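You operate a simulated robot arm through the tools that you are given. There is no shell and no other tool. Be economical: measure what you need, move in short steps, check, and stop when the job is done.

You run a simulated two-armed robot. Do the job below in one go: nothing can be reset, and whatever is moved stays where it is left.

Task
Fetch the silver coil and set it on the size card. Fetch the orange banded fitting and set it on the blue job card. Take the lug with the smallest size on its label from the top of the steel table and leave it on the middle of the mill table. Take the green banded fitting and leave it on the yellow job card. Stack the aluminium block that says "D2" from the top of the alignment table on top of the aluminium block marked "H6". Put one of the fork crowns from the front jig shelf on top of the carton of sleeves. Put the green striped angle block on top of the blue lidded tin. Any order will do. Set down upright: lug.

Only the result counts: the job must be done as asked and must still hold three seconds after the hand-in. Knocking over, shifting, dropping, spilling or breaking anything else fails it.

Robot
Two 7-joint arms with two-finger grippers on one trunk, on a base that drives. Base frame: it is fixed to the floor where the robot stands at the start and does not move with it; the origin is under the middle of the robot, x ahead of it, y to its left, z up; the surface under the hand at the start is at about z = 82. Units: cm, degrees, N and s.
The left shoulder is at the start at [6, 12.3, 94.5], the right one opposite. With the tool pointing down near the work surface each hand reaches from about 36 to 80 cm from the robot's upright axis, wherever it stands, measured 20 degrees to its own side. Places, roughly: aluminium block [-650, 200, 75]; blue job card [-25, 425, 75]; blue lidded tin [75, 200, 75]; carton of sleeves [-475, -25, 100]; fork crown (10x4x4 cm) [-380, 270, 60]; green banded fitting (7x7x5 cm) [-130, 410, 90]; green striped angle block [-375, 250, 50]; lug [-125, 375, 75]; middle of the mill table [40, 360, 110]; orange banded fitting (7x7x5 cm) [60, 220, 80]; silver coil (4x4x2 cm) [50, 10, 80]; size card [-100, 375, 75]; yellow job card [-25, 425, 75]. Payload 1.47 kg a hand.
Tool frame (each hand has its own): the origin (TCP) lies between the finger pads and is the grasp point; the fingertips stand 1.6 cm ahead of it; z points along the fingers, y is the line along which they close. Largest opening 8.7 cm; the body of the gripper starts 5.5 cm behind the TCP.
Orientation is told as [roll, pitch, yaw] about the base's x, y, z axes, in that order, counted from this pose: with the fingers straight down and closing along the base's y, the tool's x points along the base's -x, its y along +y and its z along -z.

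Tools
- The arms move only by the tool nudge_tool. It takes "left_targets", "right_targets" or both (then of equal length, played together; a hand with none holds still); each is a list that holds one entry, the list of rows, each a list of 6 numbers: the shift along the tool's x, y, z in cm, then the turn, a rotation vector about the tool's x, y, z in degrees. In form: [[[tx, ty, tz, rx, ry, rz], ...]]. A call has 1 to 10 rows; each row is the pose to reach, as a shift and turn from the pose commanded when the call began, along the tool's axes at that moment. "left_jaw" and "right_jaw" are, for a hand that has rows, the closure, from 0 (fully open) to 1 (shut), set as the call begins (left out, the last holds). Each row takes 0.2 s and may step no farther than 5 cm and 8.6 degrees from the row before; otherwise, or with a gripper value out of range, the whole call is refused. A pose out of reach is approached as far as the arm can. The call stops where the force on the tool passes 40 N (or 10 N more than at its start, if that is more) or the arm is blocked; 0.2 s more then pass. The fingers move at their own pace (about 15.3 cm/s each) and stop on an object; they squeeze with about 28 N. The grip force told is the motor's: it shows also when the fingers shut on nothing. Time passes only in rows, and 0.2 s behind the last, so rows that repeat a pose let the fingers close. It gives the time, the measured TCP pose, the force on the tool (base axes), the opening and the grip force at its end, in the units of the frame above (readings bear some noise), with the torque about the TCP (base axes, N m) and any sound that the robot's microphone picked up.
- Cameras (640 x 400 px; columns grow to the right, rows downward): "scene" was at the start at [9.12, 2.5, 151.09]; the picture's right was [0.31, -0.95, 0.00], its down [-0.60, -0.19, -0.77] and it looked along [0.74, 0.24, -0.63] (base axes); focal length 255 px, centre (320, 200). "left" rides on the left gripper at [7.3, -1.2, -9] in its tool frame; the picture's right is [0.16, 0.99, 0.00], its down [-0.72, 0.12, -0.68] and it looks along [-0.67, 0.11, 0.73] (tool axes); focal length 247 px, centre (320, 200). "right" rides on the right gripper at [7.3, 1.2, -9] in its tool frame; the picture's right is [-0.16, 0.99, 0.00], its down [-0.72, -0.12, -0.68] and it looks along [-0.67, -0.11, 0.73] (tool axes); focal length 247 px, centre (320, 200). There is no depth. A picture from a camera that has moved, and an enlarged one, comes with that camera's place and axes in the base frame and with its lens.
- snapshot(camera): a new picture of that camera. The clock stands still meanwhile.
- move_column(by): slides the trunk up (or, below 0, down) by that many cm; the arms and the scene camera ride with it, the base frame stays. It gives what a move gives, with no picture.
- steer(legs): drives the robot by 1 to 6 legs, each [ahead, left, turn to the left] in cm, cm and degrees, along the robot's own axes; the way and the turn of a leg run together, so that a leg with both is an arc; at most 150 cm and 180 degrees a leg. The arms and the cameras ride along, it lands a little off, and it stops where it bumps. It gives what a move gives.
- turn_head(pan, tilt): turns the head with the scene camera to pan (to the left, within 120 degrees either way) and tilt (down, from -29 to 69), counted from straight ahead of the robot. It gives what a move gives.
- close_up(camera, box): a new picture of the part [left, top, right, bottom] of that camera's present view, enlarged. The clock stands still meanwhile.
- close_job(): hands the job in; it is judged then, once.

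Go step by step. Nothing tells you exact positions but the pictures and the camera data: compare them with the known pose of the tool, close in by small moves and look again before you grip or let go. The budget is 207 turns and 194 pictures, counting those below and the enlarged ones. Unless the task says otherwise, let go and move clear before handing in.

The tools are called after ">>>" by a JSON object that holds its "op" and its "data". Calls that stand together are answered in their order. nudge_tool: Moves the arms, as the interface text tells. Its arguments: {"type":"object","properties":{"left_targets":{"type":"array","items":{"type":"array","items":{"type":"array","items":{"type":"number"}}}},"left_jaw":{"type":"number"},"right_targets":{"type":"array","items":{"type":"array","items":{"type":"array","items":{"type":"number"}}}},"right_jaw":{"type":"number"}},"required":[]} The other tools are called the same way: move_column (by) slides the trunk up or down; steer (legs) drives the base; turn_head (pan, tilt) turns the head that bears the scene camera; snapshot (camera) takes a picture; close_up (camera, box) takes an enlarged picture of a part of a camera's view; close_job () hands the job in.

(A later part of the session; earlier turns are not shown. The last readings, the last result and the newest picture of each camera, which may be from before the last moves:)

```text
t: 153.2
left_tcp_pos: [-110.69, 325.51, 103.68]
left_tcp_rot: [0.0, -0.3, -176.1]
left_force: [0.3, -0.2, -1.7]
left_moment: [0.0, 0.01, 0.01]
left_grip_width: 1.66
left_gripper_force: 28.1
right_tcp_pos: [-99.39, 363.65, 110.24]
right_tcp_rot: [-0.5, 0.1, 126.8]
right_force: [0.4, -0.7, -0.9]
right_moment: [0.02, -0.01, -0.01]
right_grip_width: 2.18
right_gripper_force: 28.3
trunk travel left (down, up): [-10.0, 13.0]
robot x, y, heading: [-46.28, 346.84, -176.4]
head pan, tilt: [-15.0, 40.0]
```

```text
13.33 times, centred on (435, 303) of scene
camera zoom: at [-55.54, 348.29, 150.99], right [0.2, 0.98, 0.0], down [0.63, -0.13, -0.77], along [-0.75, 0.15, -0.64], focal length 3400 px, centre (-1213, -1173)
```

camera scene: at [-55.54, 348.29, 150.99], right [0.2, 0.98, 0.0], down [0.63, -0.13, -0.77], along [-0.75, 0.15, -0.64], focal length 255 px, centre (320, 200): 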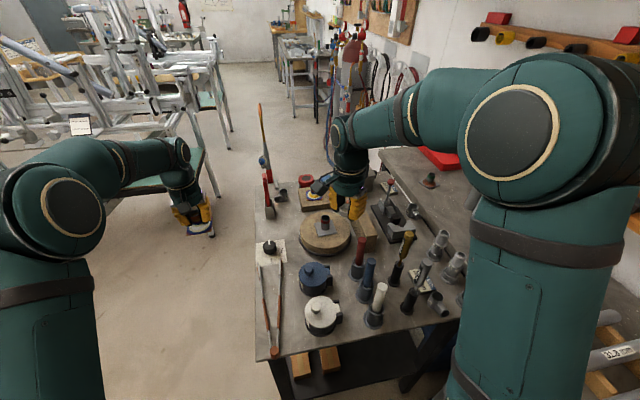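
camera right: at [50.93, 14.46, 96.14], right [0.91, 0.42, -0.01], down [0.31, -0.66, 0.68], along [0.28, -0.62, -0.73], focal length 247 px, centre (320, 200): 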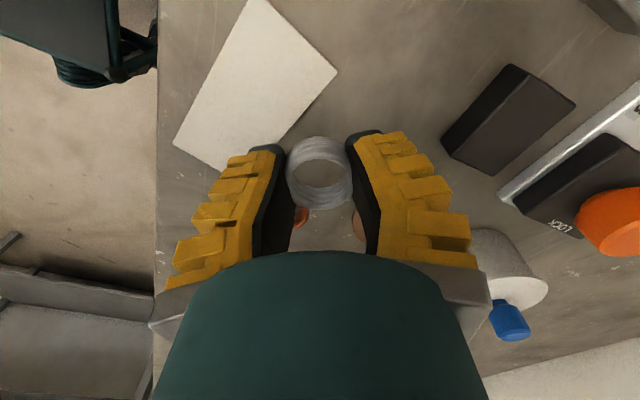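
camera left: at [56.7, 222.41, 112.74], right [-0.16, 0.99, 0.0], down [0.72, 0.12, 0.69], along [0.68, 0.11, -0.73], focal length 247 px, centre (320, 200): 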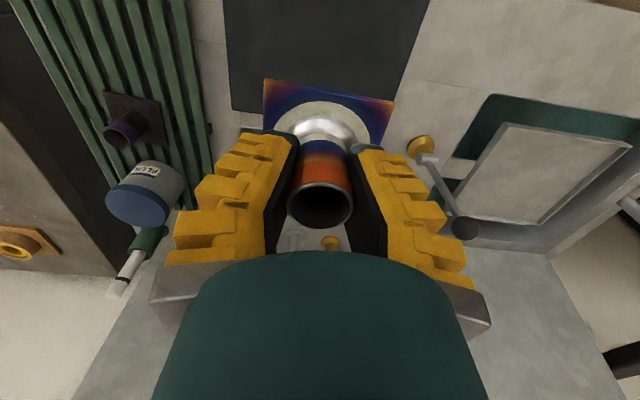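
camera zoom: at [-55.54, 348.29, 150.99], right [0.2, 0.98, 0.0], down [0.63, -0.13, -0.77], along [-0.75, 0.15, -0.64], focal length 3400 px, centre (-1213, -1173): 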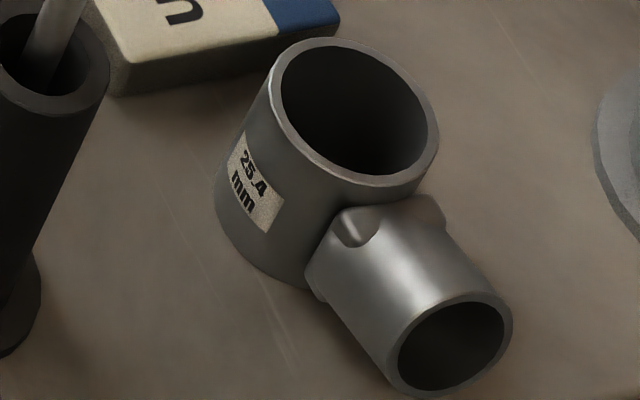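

Sizes read 28.6, 31.8 and 25.4 mm; the 25.4 mm lug stands at about [-87, 390], next to the size card at about [-95, 390.6]. I bring the right hand with the coil above the card, high over the tool handles.

>>> {"op": "nudge_tool", "data": {"right_targets": [[[-2.7, -2.8, 0, 0, 0, -8.1], [-5.4, -5.6, 0, 0, 0, -16.2], [-8.1, -8.4, 0, 0, 0, -24.3], [-10.8, -11.2, 0, 0, 0, -32.4], [-13.5, -14, 0, 0, 0, -40.5], [-16.2, -16.8, 0, 0, 0, -48.6], [-19.3, -19.9, 0, 0, 0, -56.5]]]}}

>>> {"op": "snapshot", "data": {"camera": "right"}}

>>> {"op": "snapshot", "data": {"camera": "scene"}}

```text
t: 154.8
left_tcp_pos: [-110.7, 325.57, 103.58]
left_tcp_rot: [0.0, -0.3, -176.4]
left_force: [-0.7, -0.4, -0.1]
left_moment: [-0.02, -0.02, -0.05]
left_grip_width: 1.61
left_gripper_force: 28.7
right_tcp_pos: [-95.11, 390.83, 110.26]
right_tcp_rot: [-0.2, 0.5, -176.7]
right_force: [-0.3, 0.0, -1.2]
right_moment: [-0.03, 0.01, 0.01]
right_grip_width: 2.19
right_gripper_force: 28.5
trunk travel left (down, up): [-10.0, 13.0]
robot x, y, heading: [-46.31, 346.81, -176.5]
head pan, tilt: [-15.0, 40.0]
```

```text
113 pictures are left
camera right: at [-87.78, 390.13, 119.34], right [-0.1, -0.99, -0.01], down [-0.73, 0.07, 0.68], along [-0.67, 0.07, -0.74], focal length 247 px, centre (320, 200)
```

right: 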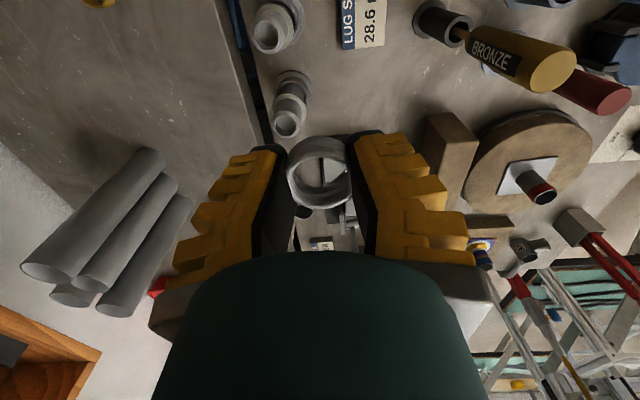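

```text
112 pictures are left
camera scene: at [-55.54, 348.4, 150.98], right [0.2, 0.98, 0.0], down [0.63, -0.13, -0.77], along [-0.75, 0.15, -0.64], focal length 255 px, centre (320, 200)
```

scene: 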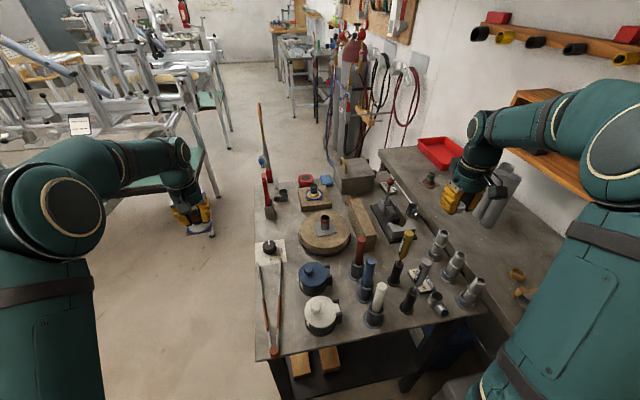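

Comparing the two cameras, the steel table top is nearer z≈85, the card centre about [-90, 385.3] and tool handles reach z≈105. I shift over the card and look again.

>>> {"op": "nudge_tool", "data": {"right_targets": [[[2.8, 2.8, 0, 0, 0, 0], [5.6, 5.7, 0, 0, 0, 0], [5.6, 5.7, 3, 0, 0, 0], [5.6, 5.7, 6, 0, 0, 0], [5.6, 5.7, 10, 0, 0, 0]]]}}

>>> {"op": "snapshot", "data": {"camera": "right"}}

>>> {"op": "close_up", "data": {"camera": "scene", "box": [370, 200, 490, 330]}}

```text
t: 156.0
left_tcp_pos: [-110.67, 325.4, 103.64]
left_tcp_rot: [0.1, -0.3, -176.3]
left_force: [-0.3, 0.5, -2.0]
left_moment: [0.0, 0.0, -0.01]
left_grip_width: 1.62
left_gripper_force: 28.1
right_tcp_pos: [-89.19, 385.37, 100.39]
right_tcp_rot: [-0.2, 0.5, -176.8]
right_force: [-0.3, -0.1, -0.4]
right_moment: [-0.01, -0.02, -0.02]
right_grip_width: 2.19
right_gripper_force: 27.9
trunk travel left (down, up): [-10.0, 13.0]
robot x, y, heading: [-46.08, 346.64, -176.4]
head pan, tilt: [-15.0, 40.0]
```

```text
111 pictures are left
camera right: at [-81.79, 384.52, 109.36], right [-0.1, -0.99, -0.01], down [-0.73, 0.07, 0.68], along [-0.67, 0.07, -0.74], focal length 247 px, centre (320, 200)
```

right: 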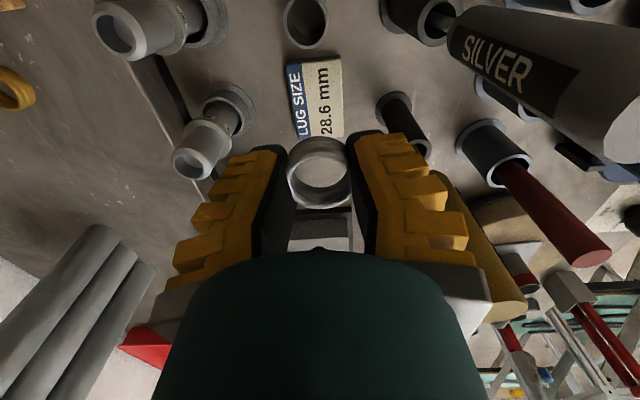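

```text
3.08 times, centred on (430, 265) of scene
camera zoom: at [-55.64, 348.34, 150.97], right [0.2, 0.98, 0.0], down [0.63, -0.13, -0.77], along [-0.75, 0.15, -0.64], focal length 785 px, centre (-18, 0)
```

zoom: 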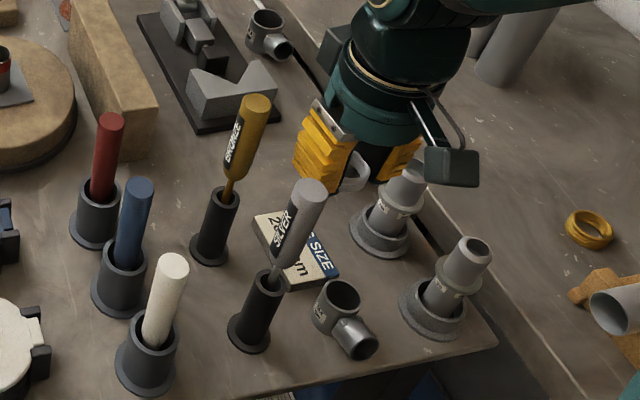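

Card top is near z≈84.3, centre [-90.7, 385.9]. I lower the coil onto it.

>>> {"op": "nudge_tool", "data": {"right_targets": [[[-1, -0.4, 3, 0, 0, 0], [-1, -0.4, 7, 0, 0, 0], [-1, -0.4, 11, 0, 0, 0], [-1, -0.4, 12.5, 0, 0, 0]]]}}

>>> {"op": "close_up", "data": {"camera": "right", "box": [240, 80, 400, 260]}}

```text
t: 157.0
left_tcp_pos: [-110.52, 325.45, 103.64]
left_tcp_rot: [0.0, -0.4, -176.2]
left_force: [0.0, -0.1, -2.2]
left_moment: [-0.04, -0.03, 0.01]
left_grip_width: 1.64
left_gripper_force: 27.7
right_tcp_pos: [-90.02, 386.13, 87.98]
right_tcp_rot: [-0.2, 0.4, -176.7]
right_force: [0.5, 0.5, 0.4]
right_moment: [-0.02, -0.02, -0.03]
right_grip_width: 2.21
right_gripper_force: 27.8
trunk travel left (down, up): [-10.0, 13.0]
robot x, y, heading: [-46.26, 346.57, -176.3]
head pan, tilt: [-15.0, 40.0]
```

```text
2.22 times, centred on (320, 170) of right
camera zoom: at [-82.75, 385.33, 96.89], right [-0.1, -0.99, -0.01], down [-0.73, 0.07, 0.68], along [-0.67, 0.07, -0.74], focal length 549 px, centre (320, 267)
```

zoom: 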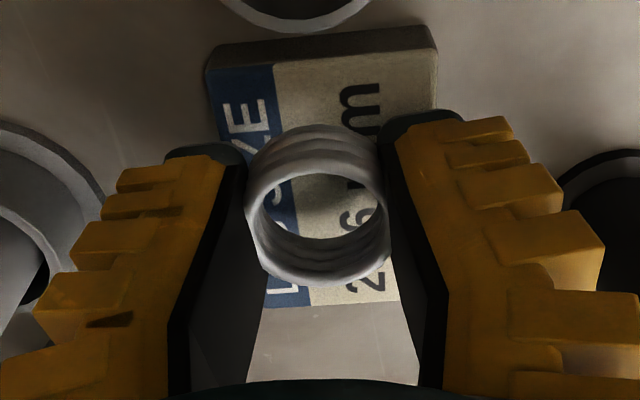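

>>> {"op": "nudge_tool", "data": {"right_targets": [[[0, 0, 0.5, 0, 0, 0], [0, 0, 0.9, 0, 0, 0], [0, 0, 1.2, 0, 0, 0]]]}}

```text
t: 157.8
left_tcp_pos: [-110.57, 325.37, 103.7]
left_tcp_rot: [-0.1, -0.4, -176.2]
left_force: [0.0, -0.1, -3.1]
left_moment: [-0.02, 0.02, 0.0]
left_grip_width: 1.62
left_gripper_force: 28.3
right_tcp_pos: [-89.95, 386.14, 87.19]
right_tcp_rot: [-0.6, -0.1, -176.7]
right_force: [7.5, -3.9, 25.6]
right_moment: [-0.22, -0.24, 0.0]
right_grip_width: 2.29
right_gripper_force: 28.0
trunk travel left (down, up): [-10.0, 13.0]
robot x, y, heading: [-46.11, 347.06, -176.1]
head pan, tilt: [-15.0, 40.0]
stopped in row 3 (right hand): the force on the tool passed its limit at 42 N (the readings are from after the stop); the commanded pose is now the measured one
```

>>> {"op": "nudge_tool", "data": {"right_targets": [[[0, 0, -0.25, 0, 0, 0], [0, 0, -0.25, 0, 0, 0]]]}}

>>> {"op": "nudge_tool", "data": {"right_targets": [[[0, 0, 0, 0, 0, 0], [0, 0, 0, 0, 0, 0], [0, 0, -1, 0, 0, 0], [0, 0, -5, 0, 0, 0], [0, 0, -9.5, 0, 0, 0]]], "right_jaw": 0.45}}

>>> {"op": "snapshot", "data": {"camera": "right"}}

```text
t: 158.4
left_tcp_pos: [-110.7, 325.46, 103.73]
left_tcp_rot: [-0.1, -0.4, -176.4]
left_force: [0.7, 0.0, -1.3]
left_moment: [-0.01, 0.02, 0.0]
left_grip_width: 1.63
left_gripper_force: 27.7
right_tcp_pos: [-90.13, 386.12, 87.19]
right_tcp_rot: [-0.7, 0.0, -176.7]
right_force: [4.8, -2.3, 11.5]
right_moment: [-0.2, -0.08, 0.05]
right_grip_width: 2.26
right_gripper_force: 27.9
trunk travel left (down, up): [-10.0, 13.0]
robot x, y, heading: [-45.77, 347.01, -176.4]
head pan, tilt: [-15.0, 40.0]
```

```text
t: 159.7
left_tcp_pos: [-110.58, 325.4, 103.79]
left_tcp_rot: [0.1, -0.5, -176.2]
left_force: [0.4, -0.1, -1.5]
left_moment: [-0.01, -0.01, 0.03]
left_grip_width: 1.6
left_gripper_force: 28.4
right_tcp_pos: [-89.9, 386.06, 97.1]
right_tcp_rot: [-0.5, 0.1, -176.8]
right_force: [0.6, -0.3, 0.8]
right_moment: [0.01, 0.0, -0.02]
right_grip_width: 5.33
right_gripper_force: 3.2
trunk travel left (down, up): [-10.0, 13.0]
robot x, y, heading: [-46.16, 346.93, -176.1]
head pan, tilt: [-15.0, 40.0]
```

```text
108 pictures are left
camera right: at [-82.63, 385.25, 105.98], right [-0.1, -0.99, -0.01], down [-0.73, 0.07, 0.68], along [-0.68, 0.08, -0.73], focal length 247 px, centre (320, 200)
```

right: 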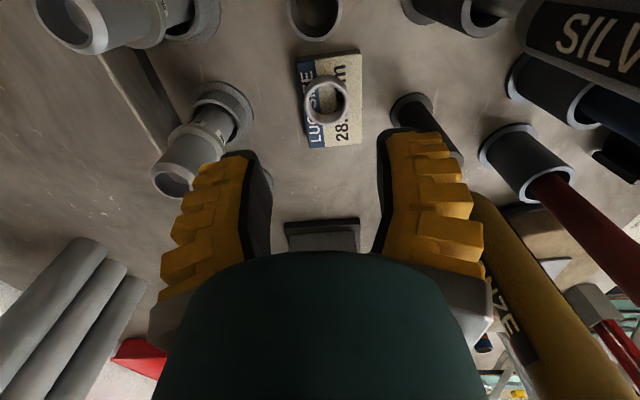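

The coil rests on the size card. Next I move the right hand over the 25.4 mm lug right beside it, at about [-84.6, 386.2].

>>> {"op": "nudge_tool", "data": {"right_targets": [[[2.7, 0, 0, 0, 0, 0], [5.3, 0.05, 0, 0, 0, 0], [5.3, 0.05, 3, 0, 0, 0], [5.3, 0.05, 6, 0, 0, 0]]]}}

>>> {"op": "snapshot", "data": {"camera": "right"}}

```text
t: 160.7
left_tcp_pos: [-110.63, 325.45, 103.63]
left_tcp_rot: [0.1, -0.4, -176.4]
left_force: [1.4, -0.8, -2.1]
left_moment: [0.01, -0.01, -0.01]
left_grip_width: 1.63
left_gripper_force: 27.8
right_tcp_pos: [-85.0, 386.43, 90.64]
right_tcp_rot: [-0.5, 0.1, -176.8]
right_force: [-0.4, 0.2, 0.4]
right_moment: [0.01, -0.02, -0.01]
right_grip_width: 5.3
right_gripper_force: 4.0
trunk travel left (down, up): [-10.0, 13.0]
robot x, y, heading: [-46.13, 347.05, -176.3]
head pan, tilt: [-15.0, 40.0]
```

```text
107 pictures are left
camera right: at [-77.62, 385.6, 99.53], right [-0.1, -0.99, -0.01], down [-0.73, 0.07, 0.68], along [-0.68, 0.08, -0.73], focal length 247 px, centre (320, 200)
```

right: 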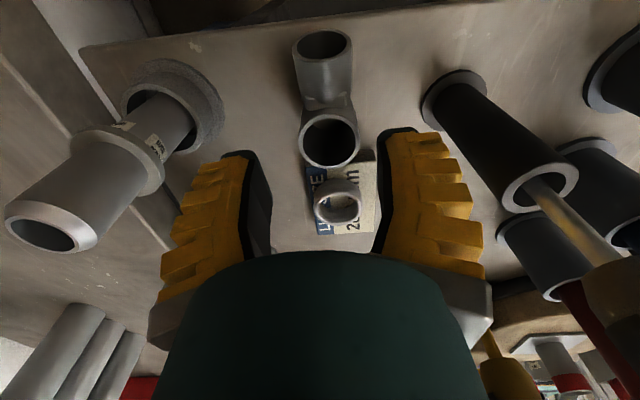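

The lug's ring is centred at about [-84.5, 385.9] with its branch toward +x. I descend and grip the ring.

>>> {"op": "nudge_tool", "data": {"right_targets": [[[0.45, 0.5, 1.5, 0, 0, 0], [0.45, 0.5, 3.5, 0, 0, 0], [0.45, 0.5, 5, 0, 0, 0]]]}}

>>> {"op": "nudge_tool", "data": {"right_targets": [[[0, 0, 0, 0, 0, 0], [0, 0, 0, 0, 0, 0], [0, 0, -1, 0, 0, 0]]], "right_jaw": 1}}

>>> {"op": "snapshot", "data": {"camera": "right"}}

```text
t: 161.4
left_tcp_pos: [-110.72, 325.49, 103.67]
left_tcp_rot: [-0.1, -0.4, -176.3]
left_force: [-0.3, 0.0, -1.9]
left_moment: [0.01, -0.01, 0.0]
left_grip_width: 1.61
left_gripper_force: 27.9
right_tcp_pos: [-84.62, 386.06, 85.65]
right_tcp_rot: [-0.5, 0.0, -176.8]
right_force: [-0.3, 0.4, -0.2]
right_moment: [0.01, -0.02, -0.03]
right_grip_width: 5.34
right_gripper_force: 4.0
trunk travel left (down, up): [-10.0, 13.0]
robot x, y, heading: [-46.02, 346.93, -175.9]
head pan, tilt: [-15.0, 40.0]
```

```text
t: 162.2
left_tcp_pos: [-110.71, 325.57, 103.78]
left_tcp_rot: [0.0, -0.4, -176.3]
left_force: [0.4, 0.2, -1.4]
left_moment: [-0.04, 0.0, 0.0]
left_grip_width: 1.58
left_gripper_force: 28.5
right_tcp_pos: [-84.48, 386.12, 86.51]
right_tcp_rot: [-0.6, 0.0, -176.8]
right_force: [-0.4, -0.1, -0.9]
right_moment: [-0.03, 0.01, 0.0]
right_grip_width: 2.3
right_gripper_force: 28.1
trunk travel left (down, up): [-10.0, 13.0]
robot x, y, heading: [-46.13, 346.98, -176.3]
head pan, tilt: [-15.0, 40.0]
```

```text
106 pictures are left
camera right: at [-77.13, 385.29, 95.6], right [-0.1, -0.99, -0.01], down [-0.73, 0.07, 0.68], along [-0.68, 0.08, -0.73], focal length 247 px, centre (320, 200)
```

right: 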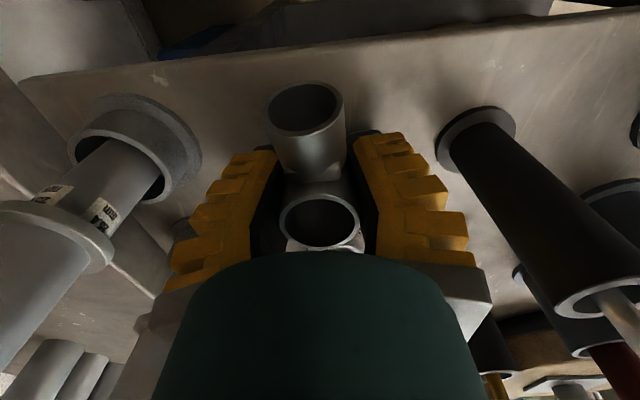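

The lug is held upright. I lift it, raise the trunk for the mill table, back away and turn left toward the mill.

>>> {"op": "nudge_tool", "data": {"right_targets": [[[0, 0, -4.5, 0, 0, 0], [0, 0, -9, 0, 0, 0], [0, 0, -13.5, 0, 0, 0], [0, 0, -18, 0, 0, 0], [0, 0, -22, 0, 0, 0]]]}}

>>> {"op": "move_column", "data": {"by": 12}}

>>> {"op": "steer", "data": {"legs": [[-20, 0, 0], [0, 0, 88], [0, 0, 88]]}}

>>> {"op": "turn_head", "data": {"pan": 0, "tilt": 35}}

>>> {"op": "snapshot", "data": {"camera": "scene"}}

```text
t: 163.4
left_tcp_pos: [-110.61, 325.42, 103.75]
left_tcp_rot: [0.0, -0.3, -176.3]
left_force: [0.6, 0.9, -1.6]
left_moment: [0.0, 0.03, -0.03]
left_grip_width: 1.6
left_gripper_force: 28.1
right_tcp_pos: [-84.14, 385.85, 108.74]
right_tcp_rot: [-0.5, 0.0, -176.7]
right_force: [0.1, -0.1, -0.1]
right_moment: [-0.01, 0.0, -0.02]
right_grip_width: 2.25
right_gripper_force: 28.3
trunk travel left (down, up): [-10.0, 13.0]
robot x, y, heading: [-46.22, 347.06, -176.4]
head pan, tilt: [-15.0, 40.0]
```

```text
t: 164.9
left_tcp_pos: [-110.66, 325.41, 115.64]
left_tcp_rot: [0.0, -0.4, -176.3]
left_force: [0.2, -0.4, -1.4]
left_moment: [-0.02, 0.0, 0.0]
left_grip_width: 1.61
left_gripper_force: 28.1
right_tcp_pos: [-84.22, 385.81, 120.6]
right_tcp_rot: [-0.6, 0.1, -176.7]
right_force: [-0.2, -0.5, -1.0]
right_moment: [0.02, 0.0, -0.03]
right_grip_width: 2.22
right_gripper_force: 28.1
trunk travel left (down, up): [-22.0, 1.0]
robot x, y, heading: [-46.42, 346.67, -176.3]
head pan, tilt: [-15.0, 40.0]
```

```text
t: 172.5
left_tcp_pos: [34.17, 316.27, 116.29]
left_tcp_rot: [-1.3, -1.3, -42.1]
left_force: [-0.6, -0.3, 0.9]
left_moment: [0.05, 0.05, 0.02]
left_grip_width: 1.77
left_gripper_force: 27.7
right_tcp_pos: [-26.25, 293.66, 120.65]
right_tcp_rot: [-0.5, 0.2, -41.5]
right_force: [-0.8, 0.1, -1.9]
right_moment: [0.0, -0.01, 0.01]
right_grip_width: 2.04
right_gripper_force: 28.1
trunk travel left (down, up): [-22.0, 1.0]
robot x, y, heading: [-25.64, 347.94, -41.2]
head pan, tilt: [-15.0, 40.0]
stopped in leg 3: the force on the tool passed its limit at 62 N (the readings are from after the stop); the commanded pose is now the measured one
```

```text
t: 173.3
left_tcp_pos: [34.29, 316.35, 116.28]
left_tcp_rot: [-1.4, -1.2, -41.9]
left_force: [-2.4, -1.0, -1.0]
left_moment: [-0.04, 0.09, 0.03]
left_grip_width: 1.79
left_gripper_force: 27.5
right_tcp_pos: [-26.24, 293.6, 120.67]
right_tcp_rot: [-0.5, 0.0, -41.7]
right_force: [0.2, 0.1, -1.2]
right_moment: [0.0, 0.03, 0.01]
right_grip_width: 2.06
right_gripper_force: 28.1
trunk travel left (down, up): [-22.0, 1.0]
robot x, y, heading: [-25.35, 348.03, -41.4]
head pan, tilt: [0.0, 35.0]
```

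```text
105 pictures are left
camera scene: at [-18.29, 341.56, 163.74], right [-0.66, -0.75, 0.0], down [-0.43, 0.38, -0.82], along [0.62, -0.54, -0.57], focal length 255 px, centre (320, 200)
```

scene: 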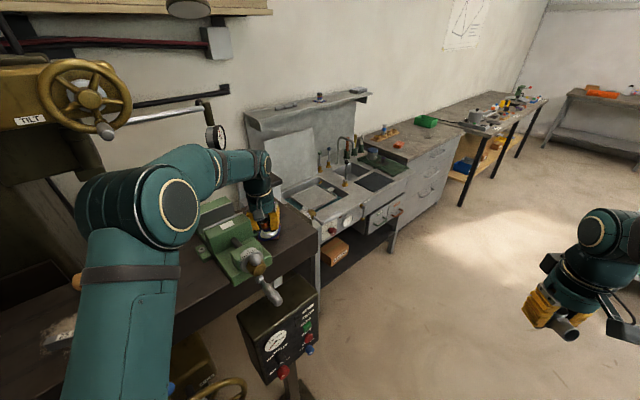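

The left hand touched the vise on the mill table. I check it closely before moving away.

>>> {"op": "close_up", "data": {"camera": "scene", "box": [170, 140, 330, 280]}}

>>> {"op": "snapshot", "data": {"camera": "left"}}

```text
2.86 times, centred on (250, 210) of scene
camera zoom: at [-18.29, 341.56, 163.74], right [-0.66, -0.75, 0.0], down [-0.43, 0.38, -0.82], along [0.62, -0.54, -0.57], focal length 729 px, centre (520, 171)
```

zoom: 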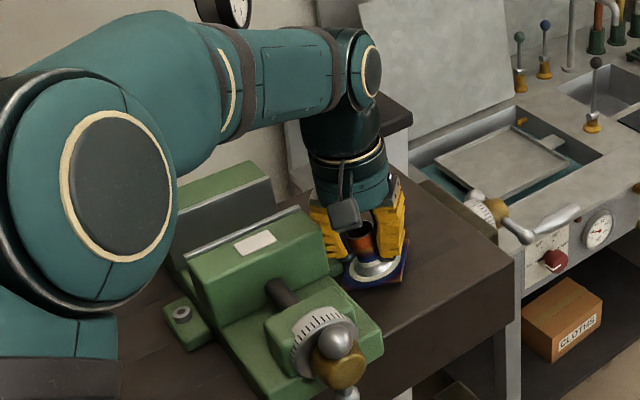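

```text
103 pictures are left
camera left: at [28.25, 320.86, 125.12], right [0.54, 0.84, -0.03], down [0.61, -0.38, 0.69], along [0.57, -0.39, -0.72], focal length 247 px, centre (320, 200)
```

left: 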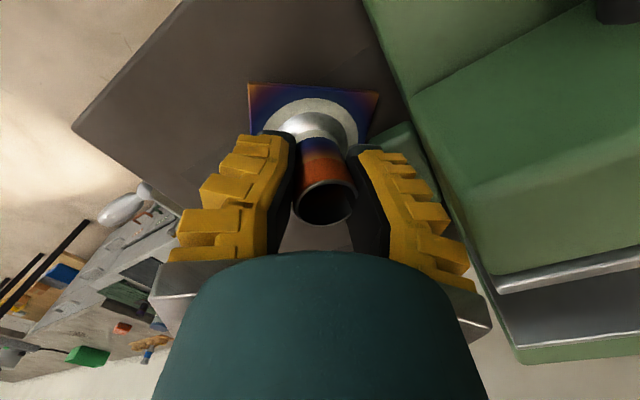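

The vise looks undisturbed (bolted). I turn away the other way and go to the back bench first to set down the orange fitting.

>>> {"op": "steer", "data": {"legs": [[0, 0, -40], [0, 0, -95], [0, 0, -94]]}}

>>> {"op": "turn_head", "data": {"pan": -10, "tilt": 38}}

>>> {"op": "snapshot", "data": {"camera": "scene"}}

```text
t: 183.5
left_tcp_pos: [-42.18, 414.1, 116.34]
left_tcp_rot: [-1.3, -1.2, 89.9]
left_force: [-0.6, -0.1, -1.7]
left_moment: [0.02, -0.01, 0.01]
left_grip_width: 1.72
left_gripper_force: 27.9
right_tcp_pos: [15.24, 384.3, 120.58]
right_tcp_rot: [-0.5, 0.1, 90.3]
right_force: [0.5, -0.8, -0.9]
right_moment: [0.01, -0.01, 0.01]
right_grip_width: 1.94
right_gripper_force: 27.9
trunk travel left (down, up): [-22.0, 1.0]
robot x, y, heading: [-25.54, 348.34, 90.7]
head pan, tilt: [0.0, 35.0]
```

```text
t: 184.2
left_tcp_pos: [-42.06, 413.92, 116.32]
left_tcp_rot: [-1.3, -1.2, 89.9]
left_force: [0.4, 0.8, -1.7]
left_moment: [0.02, 0.02, 0.0]
left_grip_width: 1.7
left_gripper_force: 28.3
right_tcp_pos: [15.42, 384.12, 120.61]
right_tcp_rot: [-0.5, 0.1, 90.2]
right_force: [-0.5, -0.1, -1.4]
right_moment: [0.01, 0.02, 0.03]
right_grip_width: 1.94
right_gripper_force: 28.2
trunk travel left (down, up): [-22.0, 1.0]
robot x, y, heading: [-25.86, 348.03, 90.8]
head pan, tilt: [-10.0, 38.0]
```

```text
102 pictures are left
camera scene: at [-24.27, 357.6, 163.28], right [0.99, -0.16, 0.0], down [-0.1, -0.61, -0.79], along [0.13, 0.78, -0.62], focal length 255 px, centre (320, 200)
```

scene: 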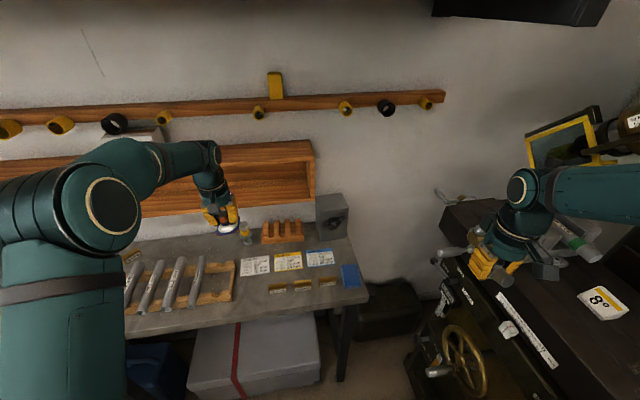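

From here the blue card is at about [-13.7, 420.8], the yellow one at [-26, 420.5], bench top near z≈85.5. I bring the left hand across and drive forward.

>>> {"op": "nudge_tool", "data": {"left_targets": [[[1, -4, 0, 0, 0, 0], [2, -8, 0, 0, 0, 0], [3, -12, 0, 0, 0, 0], [4, -16, 0, 0, 0, 0], [5, -20, 0, 0, 0, 0], [6, -24, 0, 0, 0, 0], [7.3, -28.3, 0, 0, 0, 0]]]}}

>>> {"op": "steer", "data": {"legs": [[14, 0, 0]]}}

>>> {"op": "snapshot", "data": {"camera": "left"}}

>>> {"op": "snapshot", "data": {"camera": "scene"}}

```text
t: 185.8
left_tcp_pos: [-13.42, 406.71, 117.15]
left_tcp_rot: [-1.3, -1.3, 90.0]
left_force: [1.4, 0.3, -2.1]
left_moment: [-0.03, 0.02, 0.02]
left_grip_width: 1.66
left_gripper_force: 28.2
right_tcp_pos: [15.4, 384.3, 120.56]
right_tcp_rot: [-0.6, 0.1, 90.3]
right_force: [-0.3, 0.3, -0.2]
right_moment: [0.04, -0.02, 0.01]
right_grip_width: 1.92
right_gripper_force: 28.2
trunk travel left (down, up): [-22.0, 1.0]
robot x, y, heading: [-25.68, 348.23, 90.6]
head pan, tilt: [-10.0, 38.0]
```

```text
t: 187.2
left_tcp_pos: [-13.61, 421.16, 117.03]
left_tcp_rot: [-1.3, -1.3, 89.8]
left_force: [0.4, 0.9, -2.1]
left_moment: [-0.03, 0.0, -0.01]
left_grip_width: 1.66
left_gripper_force: 27.8
right_tcp_pos: [15.28, 398.51, 120.66]
right_tcp_rot: [-0.4, 0.1, 90.2]
right_force: [-0.6, 0.1, -0.1]
right_moment: [-0.01, 0.0, -0.02]
right_grip_width: 1.9
right_gripper_force: 28.3
trunk travel left (down, up): [-22.0, 1.0]
robot x, y, heading: [-25.96, 362.39, 90.7]
head pan, tilt: [-10.0, 38.0]
```

```text
101 pictures are left
camera left: at [-12.49, 413.89, 125.98], right [-0.99, -0.16, -0.03], down [-0.13, 0.71, 0.69], along [-0.09, 0.69, -0.72], focal length 247 px, centre (320, 200)
```

left: 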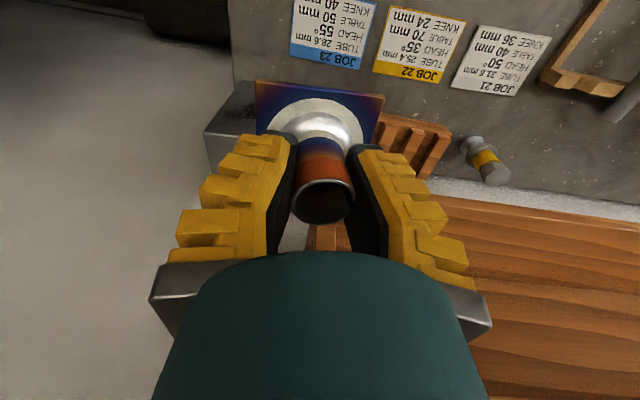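

```text
100 pictures are left
camera scene: at [-24.4, 371.99, 163.28], right [0.99, -0.16, 0.0], down [-0.1, -0.61, -0.79], along [0.13, 0.78, -0.62], focal length 255 px, centre (320, 200)
```

scene: 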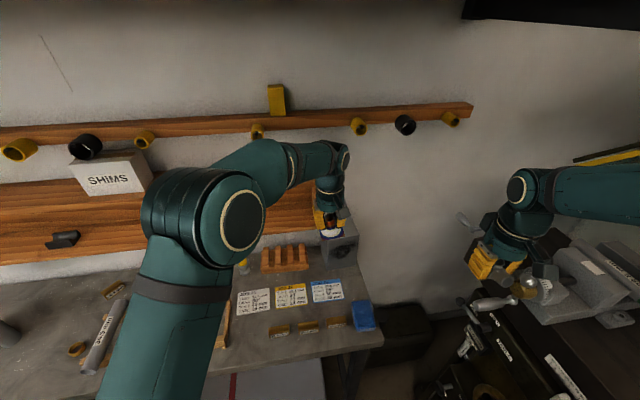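

Hand is nearly centred over the blue card (JOB 23). I descend in steps.

>>> {"op": "nudge_tool", "data": {"left_targets": [[[0.3, 0.4, 4.5, 0, 0, 0], [0.3, 0.4, 9, 0, 0, 0], [0.3, 0.4, 13.5, 0, 0, 0], [0.3, 0.4, 18, 0, 0, 0], [0.3, 0.4, 22, 0, 0, 0], [0.3, 0.4, 24.5, 0, 0, 0]]]}}

>>> {"op": "snapshot", "data": {"camera": "left"}}

```text
t: 188.6
left_tcp_pos: [-13.47, 421.51, 92.37]
left_tcp_rot: [-1.3, -1.3, 89.9]
left_force: [0.6, 0.3, -1.9]
left_moment: [0.01, 0.01, 0.03]
left_grip_width: 1.69
left_gripper_force: 27.6
right_tcp_pos: [15.17, 398.46, 120.75]
right_tcp_rot: [-0.5, 0.2, 90.2]
right_force: [0.1, -0.1, -1.0]
right_moment: [0.0, -0.01, -0.01]
right_grip_width: 1.95
right_gripper_force: 28.3
trunk travel left (down, up): [-22.0, 1.0]
robot x, y, heading: [-25.67, 362.26, 90.8]
head pan, tilt: [-10.0, 38.0]
```

```text
99 pictures are left
camera left: at [-12.35, 414.21, 101.36], right [-0.99, -0.16, -0.03], down [-0.13, 0.71, 0.69], along [-0.09, 0.69, -0.72], focal length 247 px, centre (320, 200)
```

left: 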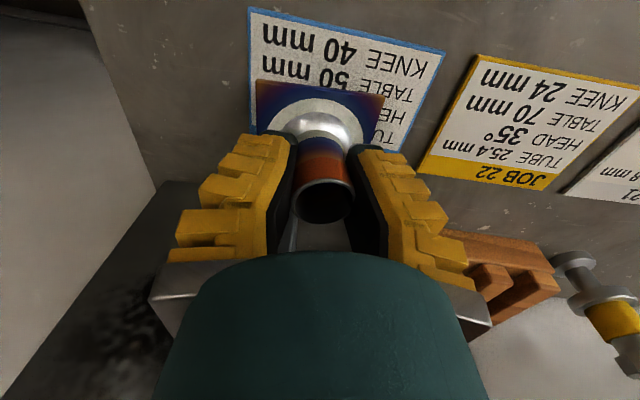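

>>> {"op": "nudge_tool", "data": {"left_targets": [[[0.6, 0.5, 1, 0, 0, 0], [0.6, 0.5, 2, 0, 0, 0], [0.6, 0.5, 2.5, 0, 0, 0], [0.6, 0.5, 2.9, 0, 0, 0], [0.6, 0.5, 3.2, 0, 0, 0]]]}}

```text
t: 189.8
left_tcp_pos: [-13.72, 420.8, 89.63]
left_tcp_rot: [-1.4, -1.5, 89.8]
left_force: [5.0, 0.0, 22.3]
left_moment: [-0.11, -0.07, 0.05]
left_grip_width: 1.91
left_gripper_force: 28.0
right_tcp_pos: [15.26, 398.2, 120.73]
right_tcp_rot: [-0.5, 0.0, 90.2]
right_force: [0.0, 0.2, -0.4]
right_moment: [-0.02, 0.0, 0.0]
right_grip_width: 1.9
right_gripper_force: 28.1
trunk travel left (down, up): [-22.0, 1.0]
robot x, y, heading: [-25.98, 362.45, 90.6]
head pan, tilt: [-10.0, 38.0]
```

Contact. I ease off slightly, release and rise.

>>> {"op": "nudge_tool", "data": {"left_targets": [[[0, 0, -0.2, 0, 0, 0]]]}}

>>> {"op": "nudge_tool", "data": {"left_targets": [[[0, 0, 0, 0, 0, 0], [0, 0, 0, 0, 0, 0], [0, 0, 0, 0, 0, 0], [0, 0, -3, 0, 0, 0], [0, 0, -7.5, 0, 0, 0], [0, 0, -12, 0, 0, 0], [0, 0, -16.5, 0, 0, 0], [0, 0, -21, 0, 0, 0], [0, 0, -25, 0, 0, 0]]], "left_jaw": 0}}

>>> {"op": "snapshot", "data": {"camera": "left"}}

```text
t: 190.2
left_tcp_pos: [-13.91, 420.83, 89.69]
left_tcp_rot: [-1.5, -1.3, 89.9]
left_force: [5.6, 2.1, 15.7]
left_moment: [0.21, -0.08, -0.04]
left_grip_width: 1.9
left_gripper_force: 27.8
right_tcp_pos: [15.24, 398.33, 120.71]
right_tcp_rot: [-0.5, 0.0, 90.2]
right_force: [0.0, -0.4, -0.4]
right_moment: [0.0, -0.01, 0.0]
right_grip_width: 1.89
right_gripper_force: 28.2
trunk travel left (down, up): [-22.0, 1.0]
robot x, y, heading: [-25.58, 362.68, 90.6]
head pan, tilt: [-10.0, 38.0]
```

```text
t: 192.2
left_tcp_pos: [-14.48, 420.59, 114.78]
left_tcp_rot: [-1.3, -1.2, 89.9]
left_force: [-0.6, -0.5, 1.0]
left_moment: [0.0, 0.01, 0.01]
left_grip_width: 8.71
left_gripper_force: 0.1
right_tcp_pos: [15.16, 398.41, 120.59]
right_tcp_rot: [-0.5, 0.0, 90.2]
right_force: [-0.8, -0.3, -1.4]
right_moment: [0.01, -0.02, -0.04]
right_grip_width: 1.92
right_gripper_force: 27.9
trunk travel left (down, up): [-22.0, 1.0]
robot x, y, heading: [-25.29, 362.33, 90.6]
head pan, tilt: [-10.0, 38.0]
```

```text
98 pictures are left
camera left: at [-13.38, 413.23, 123.67], right [-0.99, -0.15, -0.03], down [-0.13, 0.71, 0.69], along [-0.09, 0.69, -0.72], focal length 247 px, centre (320, 200)
```

left: 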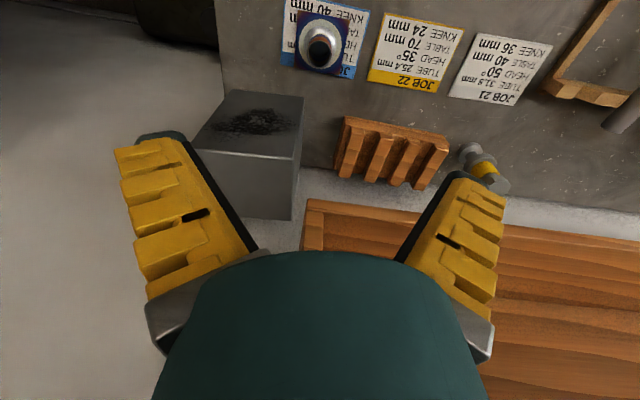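

The orange fitting stands centred on the blue card. Next the lug: I look right at the mill table.

>>> {"op": "nudge_tool", "data": {"left_targets": [[[0.5, 4.5, 0, 0, 0, 0], [1, 9, 0, 0, 0, 0], [1.5, 13.5, 0, 0, 0, 0], [2, 18, 0, 0, 0, 0], [2.5, 22.5, 0, 0, 0, 0], [3, 27, 0, 0, 0, 0], [3.5, 31.5, 0, 0, 0, 0]]]}}

>>> {"op": "turn_head", "data": {"pan": -88, "tilt": 40}}

>>> {"op": "snapshot", "data": {"camera": "scene"}}

```text
t: 193.8
left_tcp_pos: [-46.3, 416.78, 113.99]
left_tcp_rot: [-1.4, -1.3, 89.8]
left_force: [-0.7, -0.4, 0.1]
left_moment: [-0.02, 0.02, -0.01]
left_grip_width: 8.7
left_gripper_force: 0.1
right_tcp_pos: [15.1, 398.31, 120.72]
right_tcp_rot: [-0.5, 0.0, 90.2]
right_force: [0.2, 0.3, -1.2]
right_moment: [0.0, -0.03, -0.02]
right_grip_width: 1.87
right_gripper_force: 27.4
trunk travel left (down, up): [-22.0, 1.0]
robot x, y, heading: [-25.69, 362.36, 90.8]
head pan, tilt: [-10.0, 38.0]
```

```text
t: 195.3
left_tcp_pos: [-46.12, 416.71, 114.02]
left_tcp_rot: [-1.4, -1.2, 89.9]
left_force: [-0.5, 0.1, 0.2]
left_moment: [0.01, 0.01, 0.01]
left_grip_width: 8.71
left_gripper_force: 0.0
right_tcp_pos: [15.22, 398.42, 120.65]
right_tcp_rot: [-0.5, 0.1, 90.2]
right_force: [0.6, -0.5, -0.3]
right_moment: [0.0, -0.01, -0.02]
right_grip_width: 1.89
right_gripper_force: 28.1
trunk travel left (down, up): [-22.0, 1.0]
robot x, y, heading: [-26.01, 362.34, 90.6]
head pan, tilt: [-88.0, 40.0]
```

```text
97 pictures are left
camera scene: at [-17.32, 363.75, 162.98], right [0.05, -1.0, 0.0], down [-0.64, -0.03, -0.77], along [0.77, 0.04, -0.64], focal length 255 px, centre (320, 200)
```

scene: 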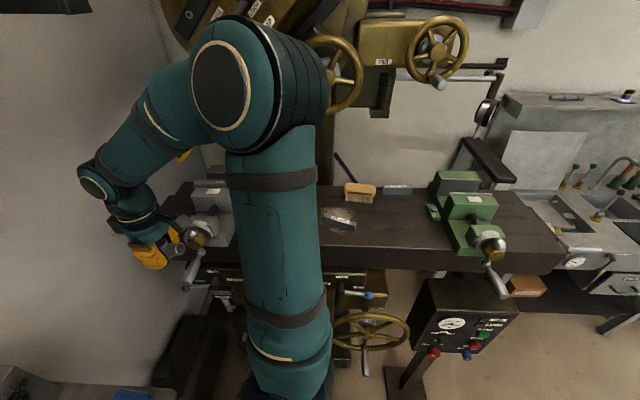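

>>> {"op": "close_up", "data": {"camera": "scene", "box": [300, 160, 500, 285]}}

```text
3.20 times, centred on (400, 222) of scene
camera zoom: at [-17.32, 363.75, 162.98], right [0.05, -1.0, 0.0], down [-0.64, -0.03, -0.77], along [0.77, 0.04, -0.64], focal length 816 px, centre (64, 128)
```

zoom: 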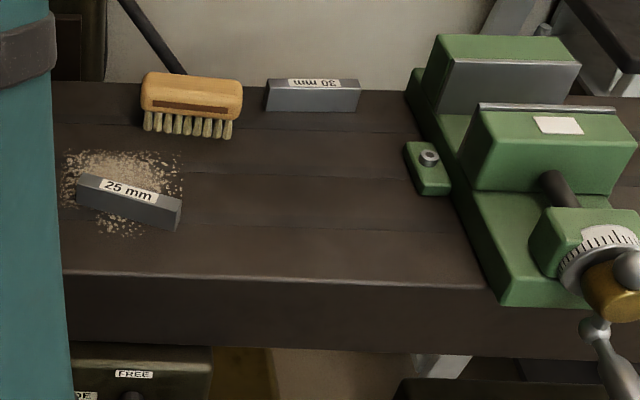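

The middle of the mill table is about [41, 358, 109], partly taken by a 25 mm block in the sawdust; I'll set the lug right beside it near [43, 353.5]. I tuck the left hand, back away, turn to face the mill and come up to it.

>>> {"op": "nudge_tool", "data": {"left_targets": [[[3, 0, -3, 0, 0, 0], [6, 0, -6, 0, 0, 0], [9, 0, -9, 0, 0, 0], [12, 0, -12, 0, 0, 0]]]}}

>>> {"op": "steer", "data": {"legs": [[-46, 0, 0], [0, 20, 0], [0, 0, -90.6], [0, 38, 0]]}}

>>> {"op": "turn_head", "data": {"pan": -3, "tilt": 38}}

>>> {"op": "snapshot", "data": {"camera": "scene"}}

```text
t: 196.3
left_tcp_pos: [-46.4, 404.11, 125.88]
left_tcp_rot: [-1.3, -1.3, 89.8]
left_force: [-0.1, -0.6, 0.5]
left_moment: [0.02, 0.01, -0.02]
left_grip_width: 8.71
left_gripper_force: 0.0
right_tcp_pos: [15.17, 398.3, 120.62]
right_tcp_rot: [-0.5, 0.1, 90.3]
right_force: [0.3, 0.4, -1.3]
right_moment: [0.02, 0.01, 0.03]
right_grip_width: 1.91
right_gripper_force: 27.6
trunk travel left (down, up): [-22.0, 1.0]
robot x, y, heading: [-25.83, 362.48, 90.8]
head pan, tilt: [-88.0, 40.0]
```

```text
t: 208.3
left_tcp_pos: [-4.09, 376.52, 125.9]
left_tcp_rot: [-1.4, -1.2, 0.9]
left_force: [-0.7, 0.1, -0.2]
left_moment: [0.02, -0.02, 0.02]
left_grip_width: 8.71
left_gripper_force: 0.1
right_tcp_pos: [-8.91, 314.76, 120.72]
right_tcp_rot: [-0.5, 0.1, 1.3]
right_force: [0.3, 0.0, -0.5]
right_moment: [0.0, -0.03, -0.03]
right_grip_width: 1.85
right_gripper_force: 28.0
trunk travel left (down, up): [-22.0, 1.0]
robot x, y, heading: [-45.34, 354.91, 1.6]
head pan, tilt: [-88.0, 40.0]
```

```text
t: 209.9
left_tcp_pos: [-4.04, 376.47, 125.89]
left_tcp_rot: [-1.4, -1.1, 0.9]
left_force: [0.5, 0.8, 0.6]
left_moment: [-0.04, -0.03, -0.01]
left_grip_width: 8.7
left_gripper_force: 0.0
right_tcp_pos: [-8.99, 314.64, 120.63]
right_tcp_rot: [-0.5, 0.1, 1.2]
right_force: [0.7, -0.1, 0.2]
right_moment: [0.02, 0.0, 0.02]
right_grip_width: 1.85
right_gripper_force: 28.0
trunk travel left (down, up): [-22.0, 1.0]
robot x, y, heading: [-45.33, 355.13, 1.7]
head pan, tilt: [-3.0, 38.0]
```

```text
95 pictures are left
camera scene: at [-35.98, 354.73, 163.28], right [-0.02, -1.0, 0.0], down [-0.62, 0.01, -0.79], along [0.79, -0.02, -0.62], focal length 255 px, centre (320, 200)
```

scene: 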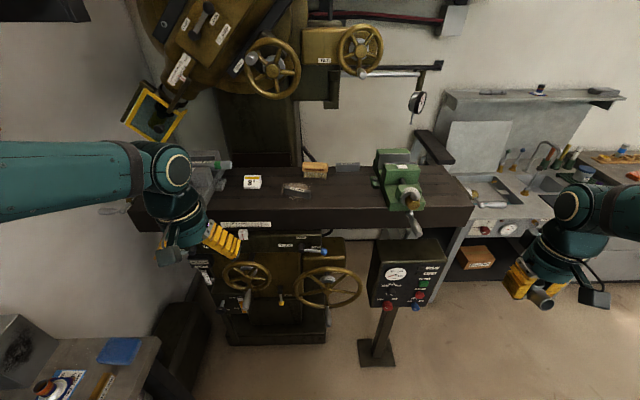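

>>> {"op": "steer", "data": {"legs": [[19, 0, -1.5]]}}

>>> {"op": "nudge_tool", "data": {"right_targets": [[[0, 0, -4, 0, 0, 0], [0, 3, -8, 0, 0, 0], [0, 7.8, -8, 0, 0, 0], [0, 12.6, -8, 0, 0, 0], [0, 17.4, -8, 0, 0, 0], [0, 22.2, -8, 0, 0, 0], [0, 27, -8, 0, 0, 0], [0, 31.8, -8, 0, 0, 0], [0, 35.5, -8, 0, 0, 0], [0, 39, -8, 0, 0, 0]]]}}

>>> {"op": "nudge_tool", "data": {"right_targets": [[[-4.5, 0, 0, 0, 0, 0], [-9, 0, 0, 0, 0, 0], [-13.5, 0, 0, 0, 0, 0], [-18, 0, 0, 0, 0, 0]]]}}

>>> {"op": "snapshot", "data": {"camera": "right"}}

```text
t: 211.5
left_tcp_pos: [15.71, 375.63, 125.85]
left_tcp_rot: [-1.5, -1.1, -0.8]
left_force: [0.3, 0.1, -0.5]
left_moment: [0.05, 0.03, 0.01]
left_grip_width: 8.72
left_gripper_force: 0.0
right_tcp_pos: [8.99, 314.1, 120.73]
right_tcp_rot: [-0.5, 0.2, -0.2]
right_force: [-0.7, -0.3, -1.3]
right_moment: [-0.02, -0.01, 0.0]
right_grip_width: 1.88
right_gripper_force: 28.2
trunk travel left (down, up): [-22.0, 1.0]
robot x, y, heading: [-26.77, 355.53, 0.4]
head pan, tilt: [-3.0, 38.0]
```

```text
t: 213.7
left_tcp_pos: [15.52, 375.67, 125.95]
left_tcp_rot: [-1.4, -1.2, -0.6]
left_force: [-0.5, -0.6, -0.2]
left_moment: [-0.07, 0.02, 0.0]
left_grip_width: 8.7
left_gripper_force: 0.1
right_tcp_pos: [9.17, 353.21, 128.12]
right_tcp_rot: [-0.6, 0.1, -0.2]
right_force: [-0.3, 0.4, -0.7]
right_moment: [-0.07, -0.04, -0.05]
right_grip_width: 1.88
right_gripper_force: 27.6
trunk travel left (down, up): [-22.0, 1.0]
robot x, y, heading: [-26.58, 355.3, -0.1]
head pan, tilt: [-3.0, 38.0]
```

```text
t: 214.7
left_tcp_pos: [15.67, 375.71, 125.73]
left_tcp_rot: [-1.4, -1.3, -0.7]
left_force: [0.3, -0.6, 0.7]
left_moment: [0.01, 0.01, 0.0]
left_grip_width: 8.69
left_gripper_force: 0.0
right_tcp_pos: [27.04, 352.83, 127.96]
right_tcp_rot: [-0.5, 0.2, -0.3]
right_force: [0.7, 0.2, -0.9]
right_moment: [-0.03, 0.04, 0.03]
right_grip_width: 1.83
right_gripper_force: 27.9
trunk travel left (down, up): [-22.0, 1.0]
robot x, y, heading: [-26.6, 355.12, 0.2]
head pan, tilt: [-3.0, 38.0]
```

```text
94 pictures are left
camera right: at [19.83, 354.16, 136.93], right [0.16, 0.99, -0.01], down [0.72, -0.11, 0.68], along [0.67, -0.12, -0.73], focal length 247 px, centre (320, 200)
```

right: 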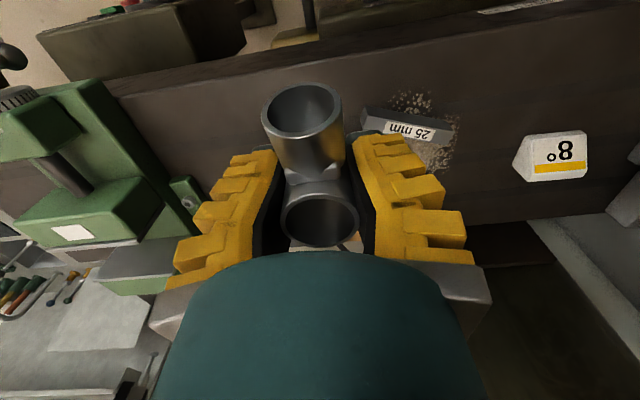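

Triangulating with the hand camera, the mill table top is near z≈113.5 and its middle near [37, 357]; there is a free gap behind the 25 mm block. I check clearance under the mill head first.

>>> {"op": "snapshot", "data": {"camera": "scene"}}

```text
93 pictures are left
camera scene: at [-16.74, 354.84, 163.26], right [-0.05, -1.0, 0.0], down [-0.62, 0.03, -0.79], along [0.79, -0.04, -0.62], focal length 255 px, centre (320, 200)
```

scene: 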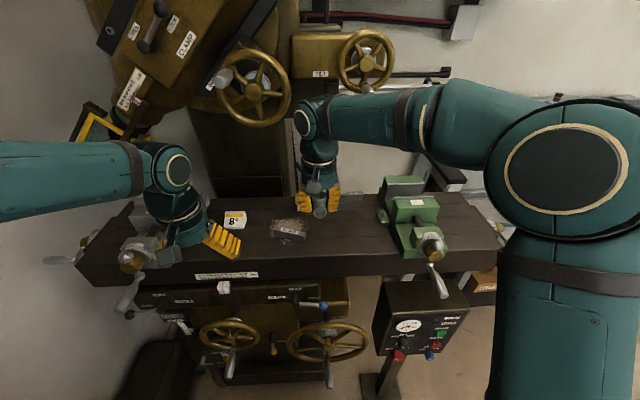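

The handwheel hangs near [29, 363, 152], so I lower first at the table's front, then slide in beneath it.

>>> {"op": "nudge_tool", "data": {"right_targets": [[[0, 0, 3.5, 0, 0, 0], [0, 0, 7, 0, 0, 0], [-4, 0.8, 7, 0, 0, 0], [-8, 1.6, 7, 0, 0, 0], [-10.8, 2.4, 7, 0, 0, 0]]]}}

>>> {"op": "snapshot", "data": {"camera": "right"}}

```text
t: 215.9
left_tcp_pos: [15.66, 375.57, 125.77]
left_tcp_rot: [-1.4, -1.2, -0.7]
left_force: [-0.4, -0.1, 0.0]
left_moment: [0.02, 0.03, -0.01]
left_grip_width: 8.71
left_gripper_force: 0.2
right_tcp_pos: [37.85, 355.22, 121.27]
right_tcp_rot: [-0.6, 0.0, -0.1]
right_force: [-0.2, 0.0, -0.9]
right_moment: [0.04, -0.01, 0.01]
right_grip_width: 1.89
right_gripper_force: 27.9
trunk travel left (down, up): [-22.0, 1.0]
robot x, y, heading: [-26.74, 355.49, 0.5]
head pan, tilt: [-3.0, 38.0]
```

```text
92 pictures are left
camera right: at [30.53, 356.57, 130.18], right [0.16, 0.99, -0.01], down [0.72, -0.11, 0.68], along [0.67, -0.12, -0.73], focal length 247 px, centre (320, 200)
```

right: 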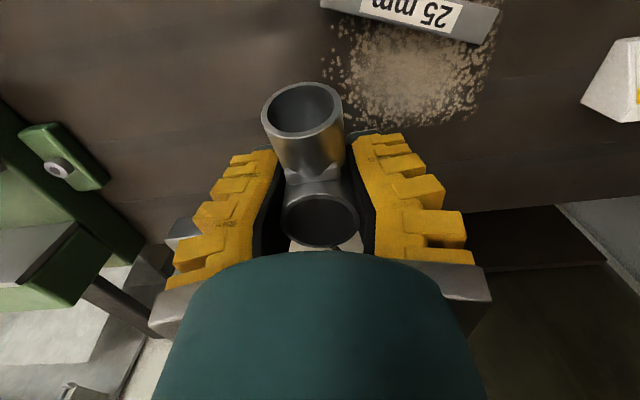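

>>> {"op": "nudge_tool", "data": {"right_targets": [[[0.4, 0, 2, 0, 0, 0], [0.4, 0, 4, 0, 0, 0], [0.4, 0, 5, 0, 0, 0], [0.4, 0, 5.5, 0, 0, 0]]]}}

>>> {"op": "close_up", "data": {"camera": "scene", "box": [250, 160, 410, 260]}}

```text
t: 216.9
left_tcp_pos: [15.62, 375.54, 125.77]
left_tcp_rot: [-1.5, -1.1, -0.7]
left_force: [-0.5, -0.1, -0.2]
left_moment: [-0.03, -0.02, -0.01]
left_grip_width: 8.7
left_gripper_force: 0.2
right_tcp_pos: [37.57, 355.1, 115.79]
right_tcp_rot: [-0.6, 0.2, -0.3]
right_force: [1.5, 0.3, -0.7]
right_moment: [0.02, 0.0, 0.01]
right_grip_width: 1.87
right_gripper_force: 27.6
trunk travel left (down, up): [-22.0, 1.0]
robot x, y, heading: [-26.68, 355.45, 0.2]
head pan, tilt: [-3.0, 38.0]
```

```text
4.00 times, centred on (330, 210) of scene
camera zoom: at [-16.93, 354.78, 163.28], right [-0.05, -1.0, 0.0], down [-0.61, 0.03, -0.79], along [0.79, -0.04, -0.62], focal length 1020 px, centre (280, 160)
```

zoom: 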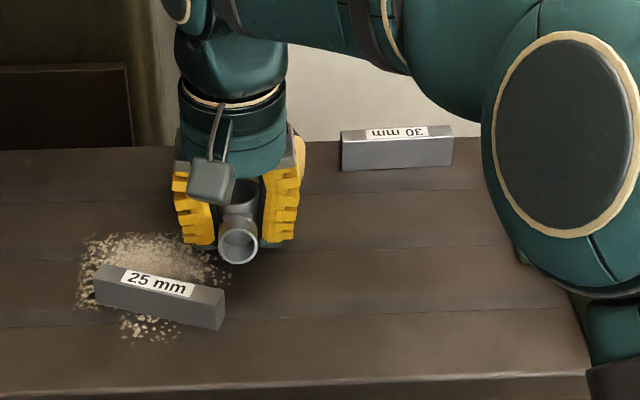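

>>> {"op": "nudge_tool", "data": {"right_targets": [[[0, 0, 0.5, 0, 0, 0], [0, 0, 1, 0, 0, 0], [0, 0, 1.4, 0, 0, 0], [0, 0, 1.8, 0, 0, 0], [0, 0, 2.2, 0, 0, 0]]]}}

```text
t: 218.1
left_tcp_pos: [15.46, 375.53, 125.97]
left_tcp_rot: [-1.3, -1.4, -0.7]
left_force: [0.7, -0.3, -0.5]
left_moment: [0.01, -0.03, -0.03]
left_grip_width: 8.7
left_gripper_force: 0.0
right_tcp_pos: [37.77, 355.37, 113.7]
right_tcp_rot: [-0.5, -0.2, -0.3]
right_force: [0.0, -1.4, 10.8]
right_moment: [0.05, 0.16, 0.05]
right_grip_width: 1.88
right_gripper_force: 27.7
trunk travel left (down, up): [-22.0, 1.0]
robot x, y, heading: [-26.33, 355.46, 0.1]
head pan, tilt: [-3.0, 38.0]
```

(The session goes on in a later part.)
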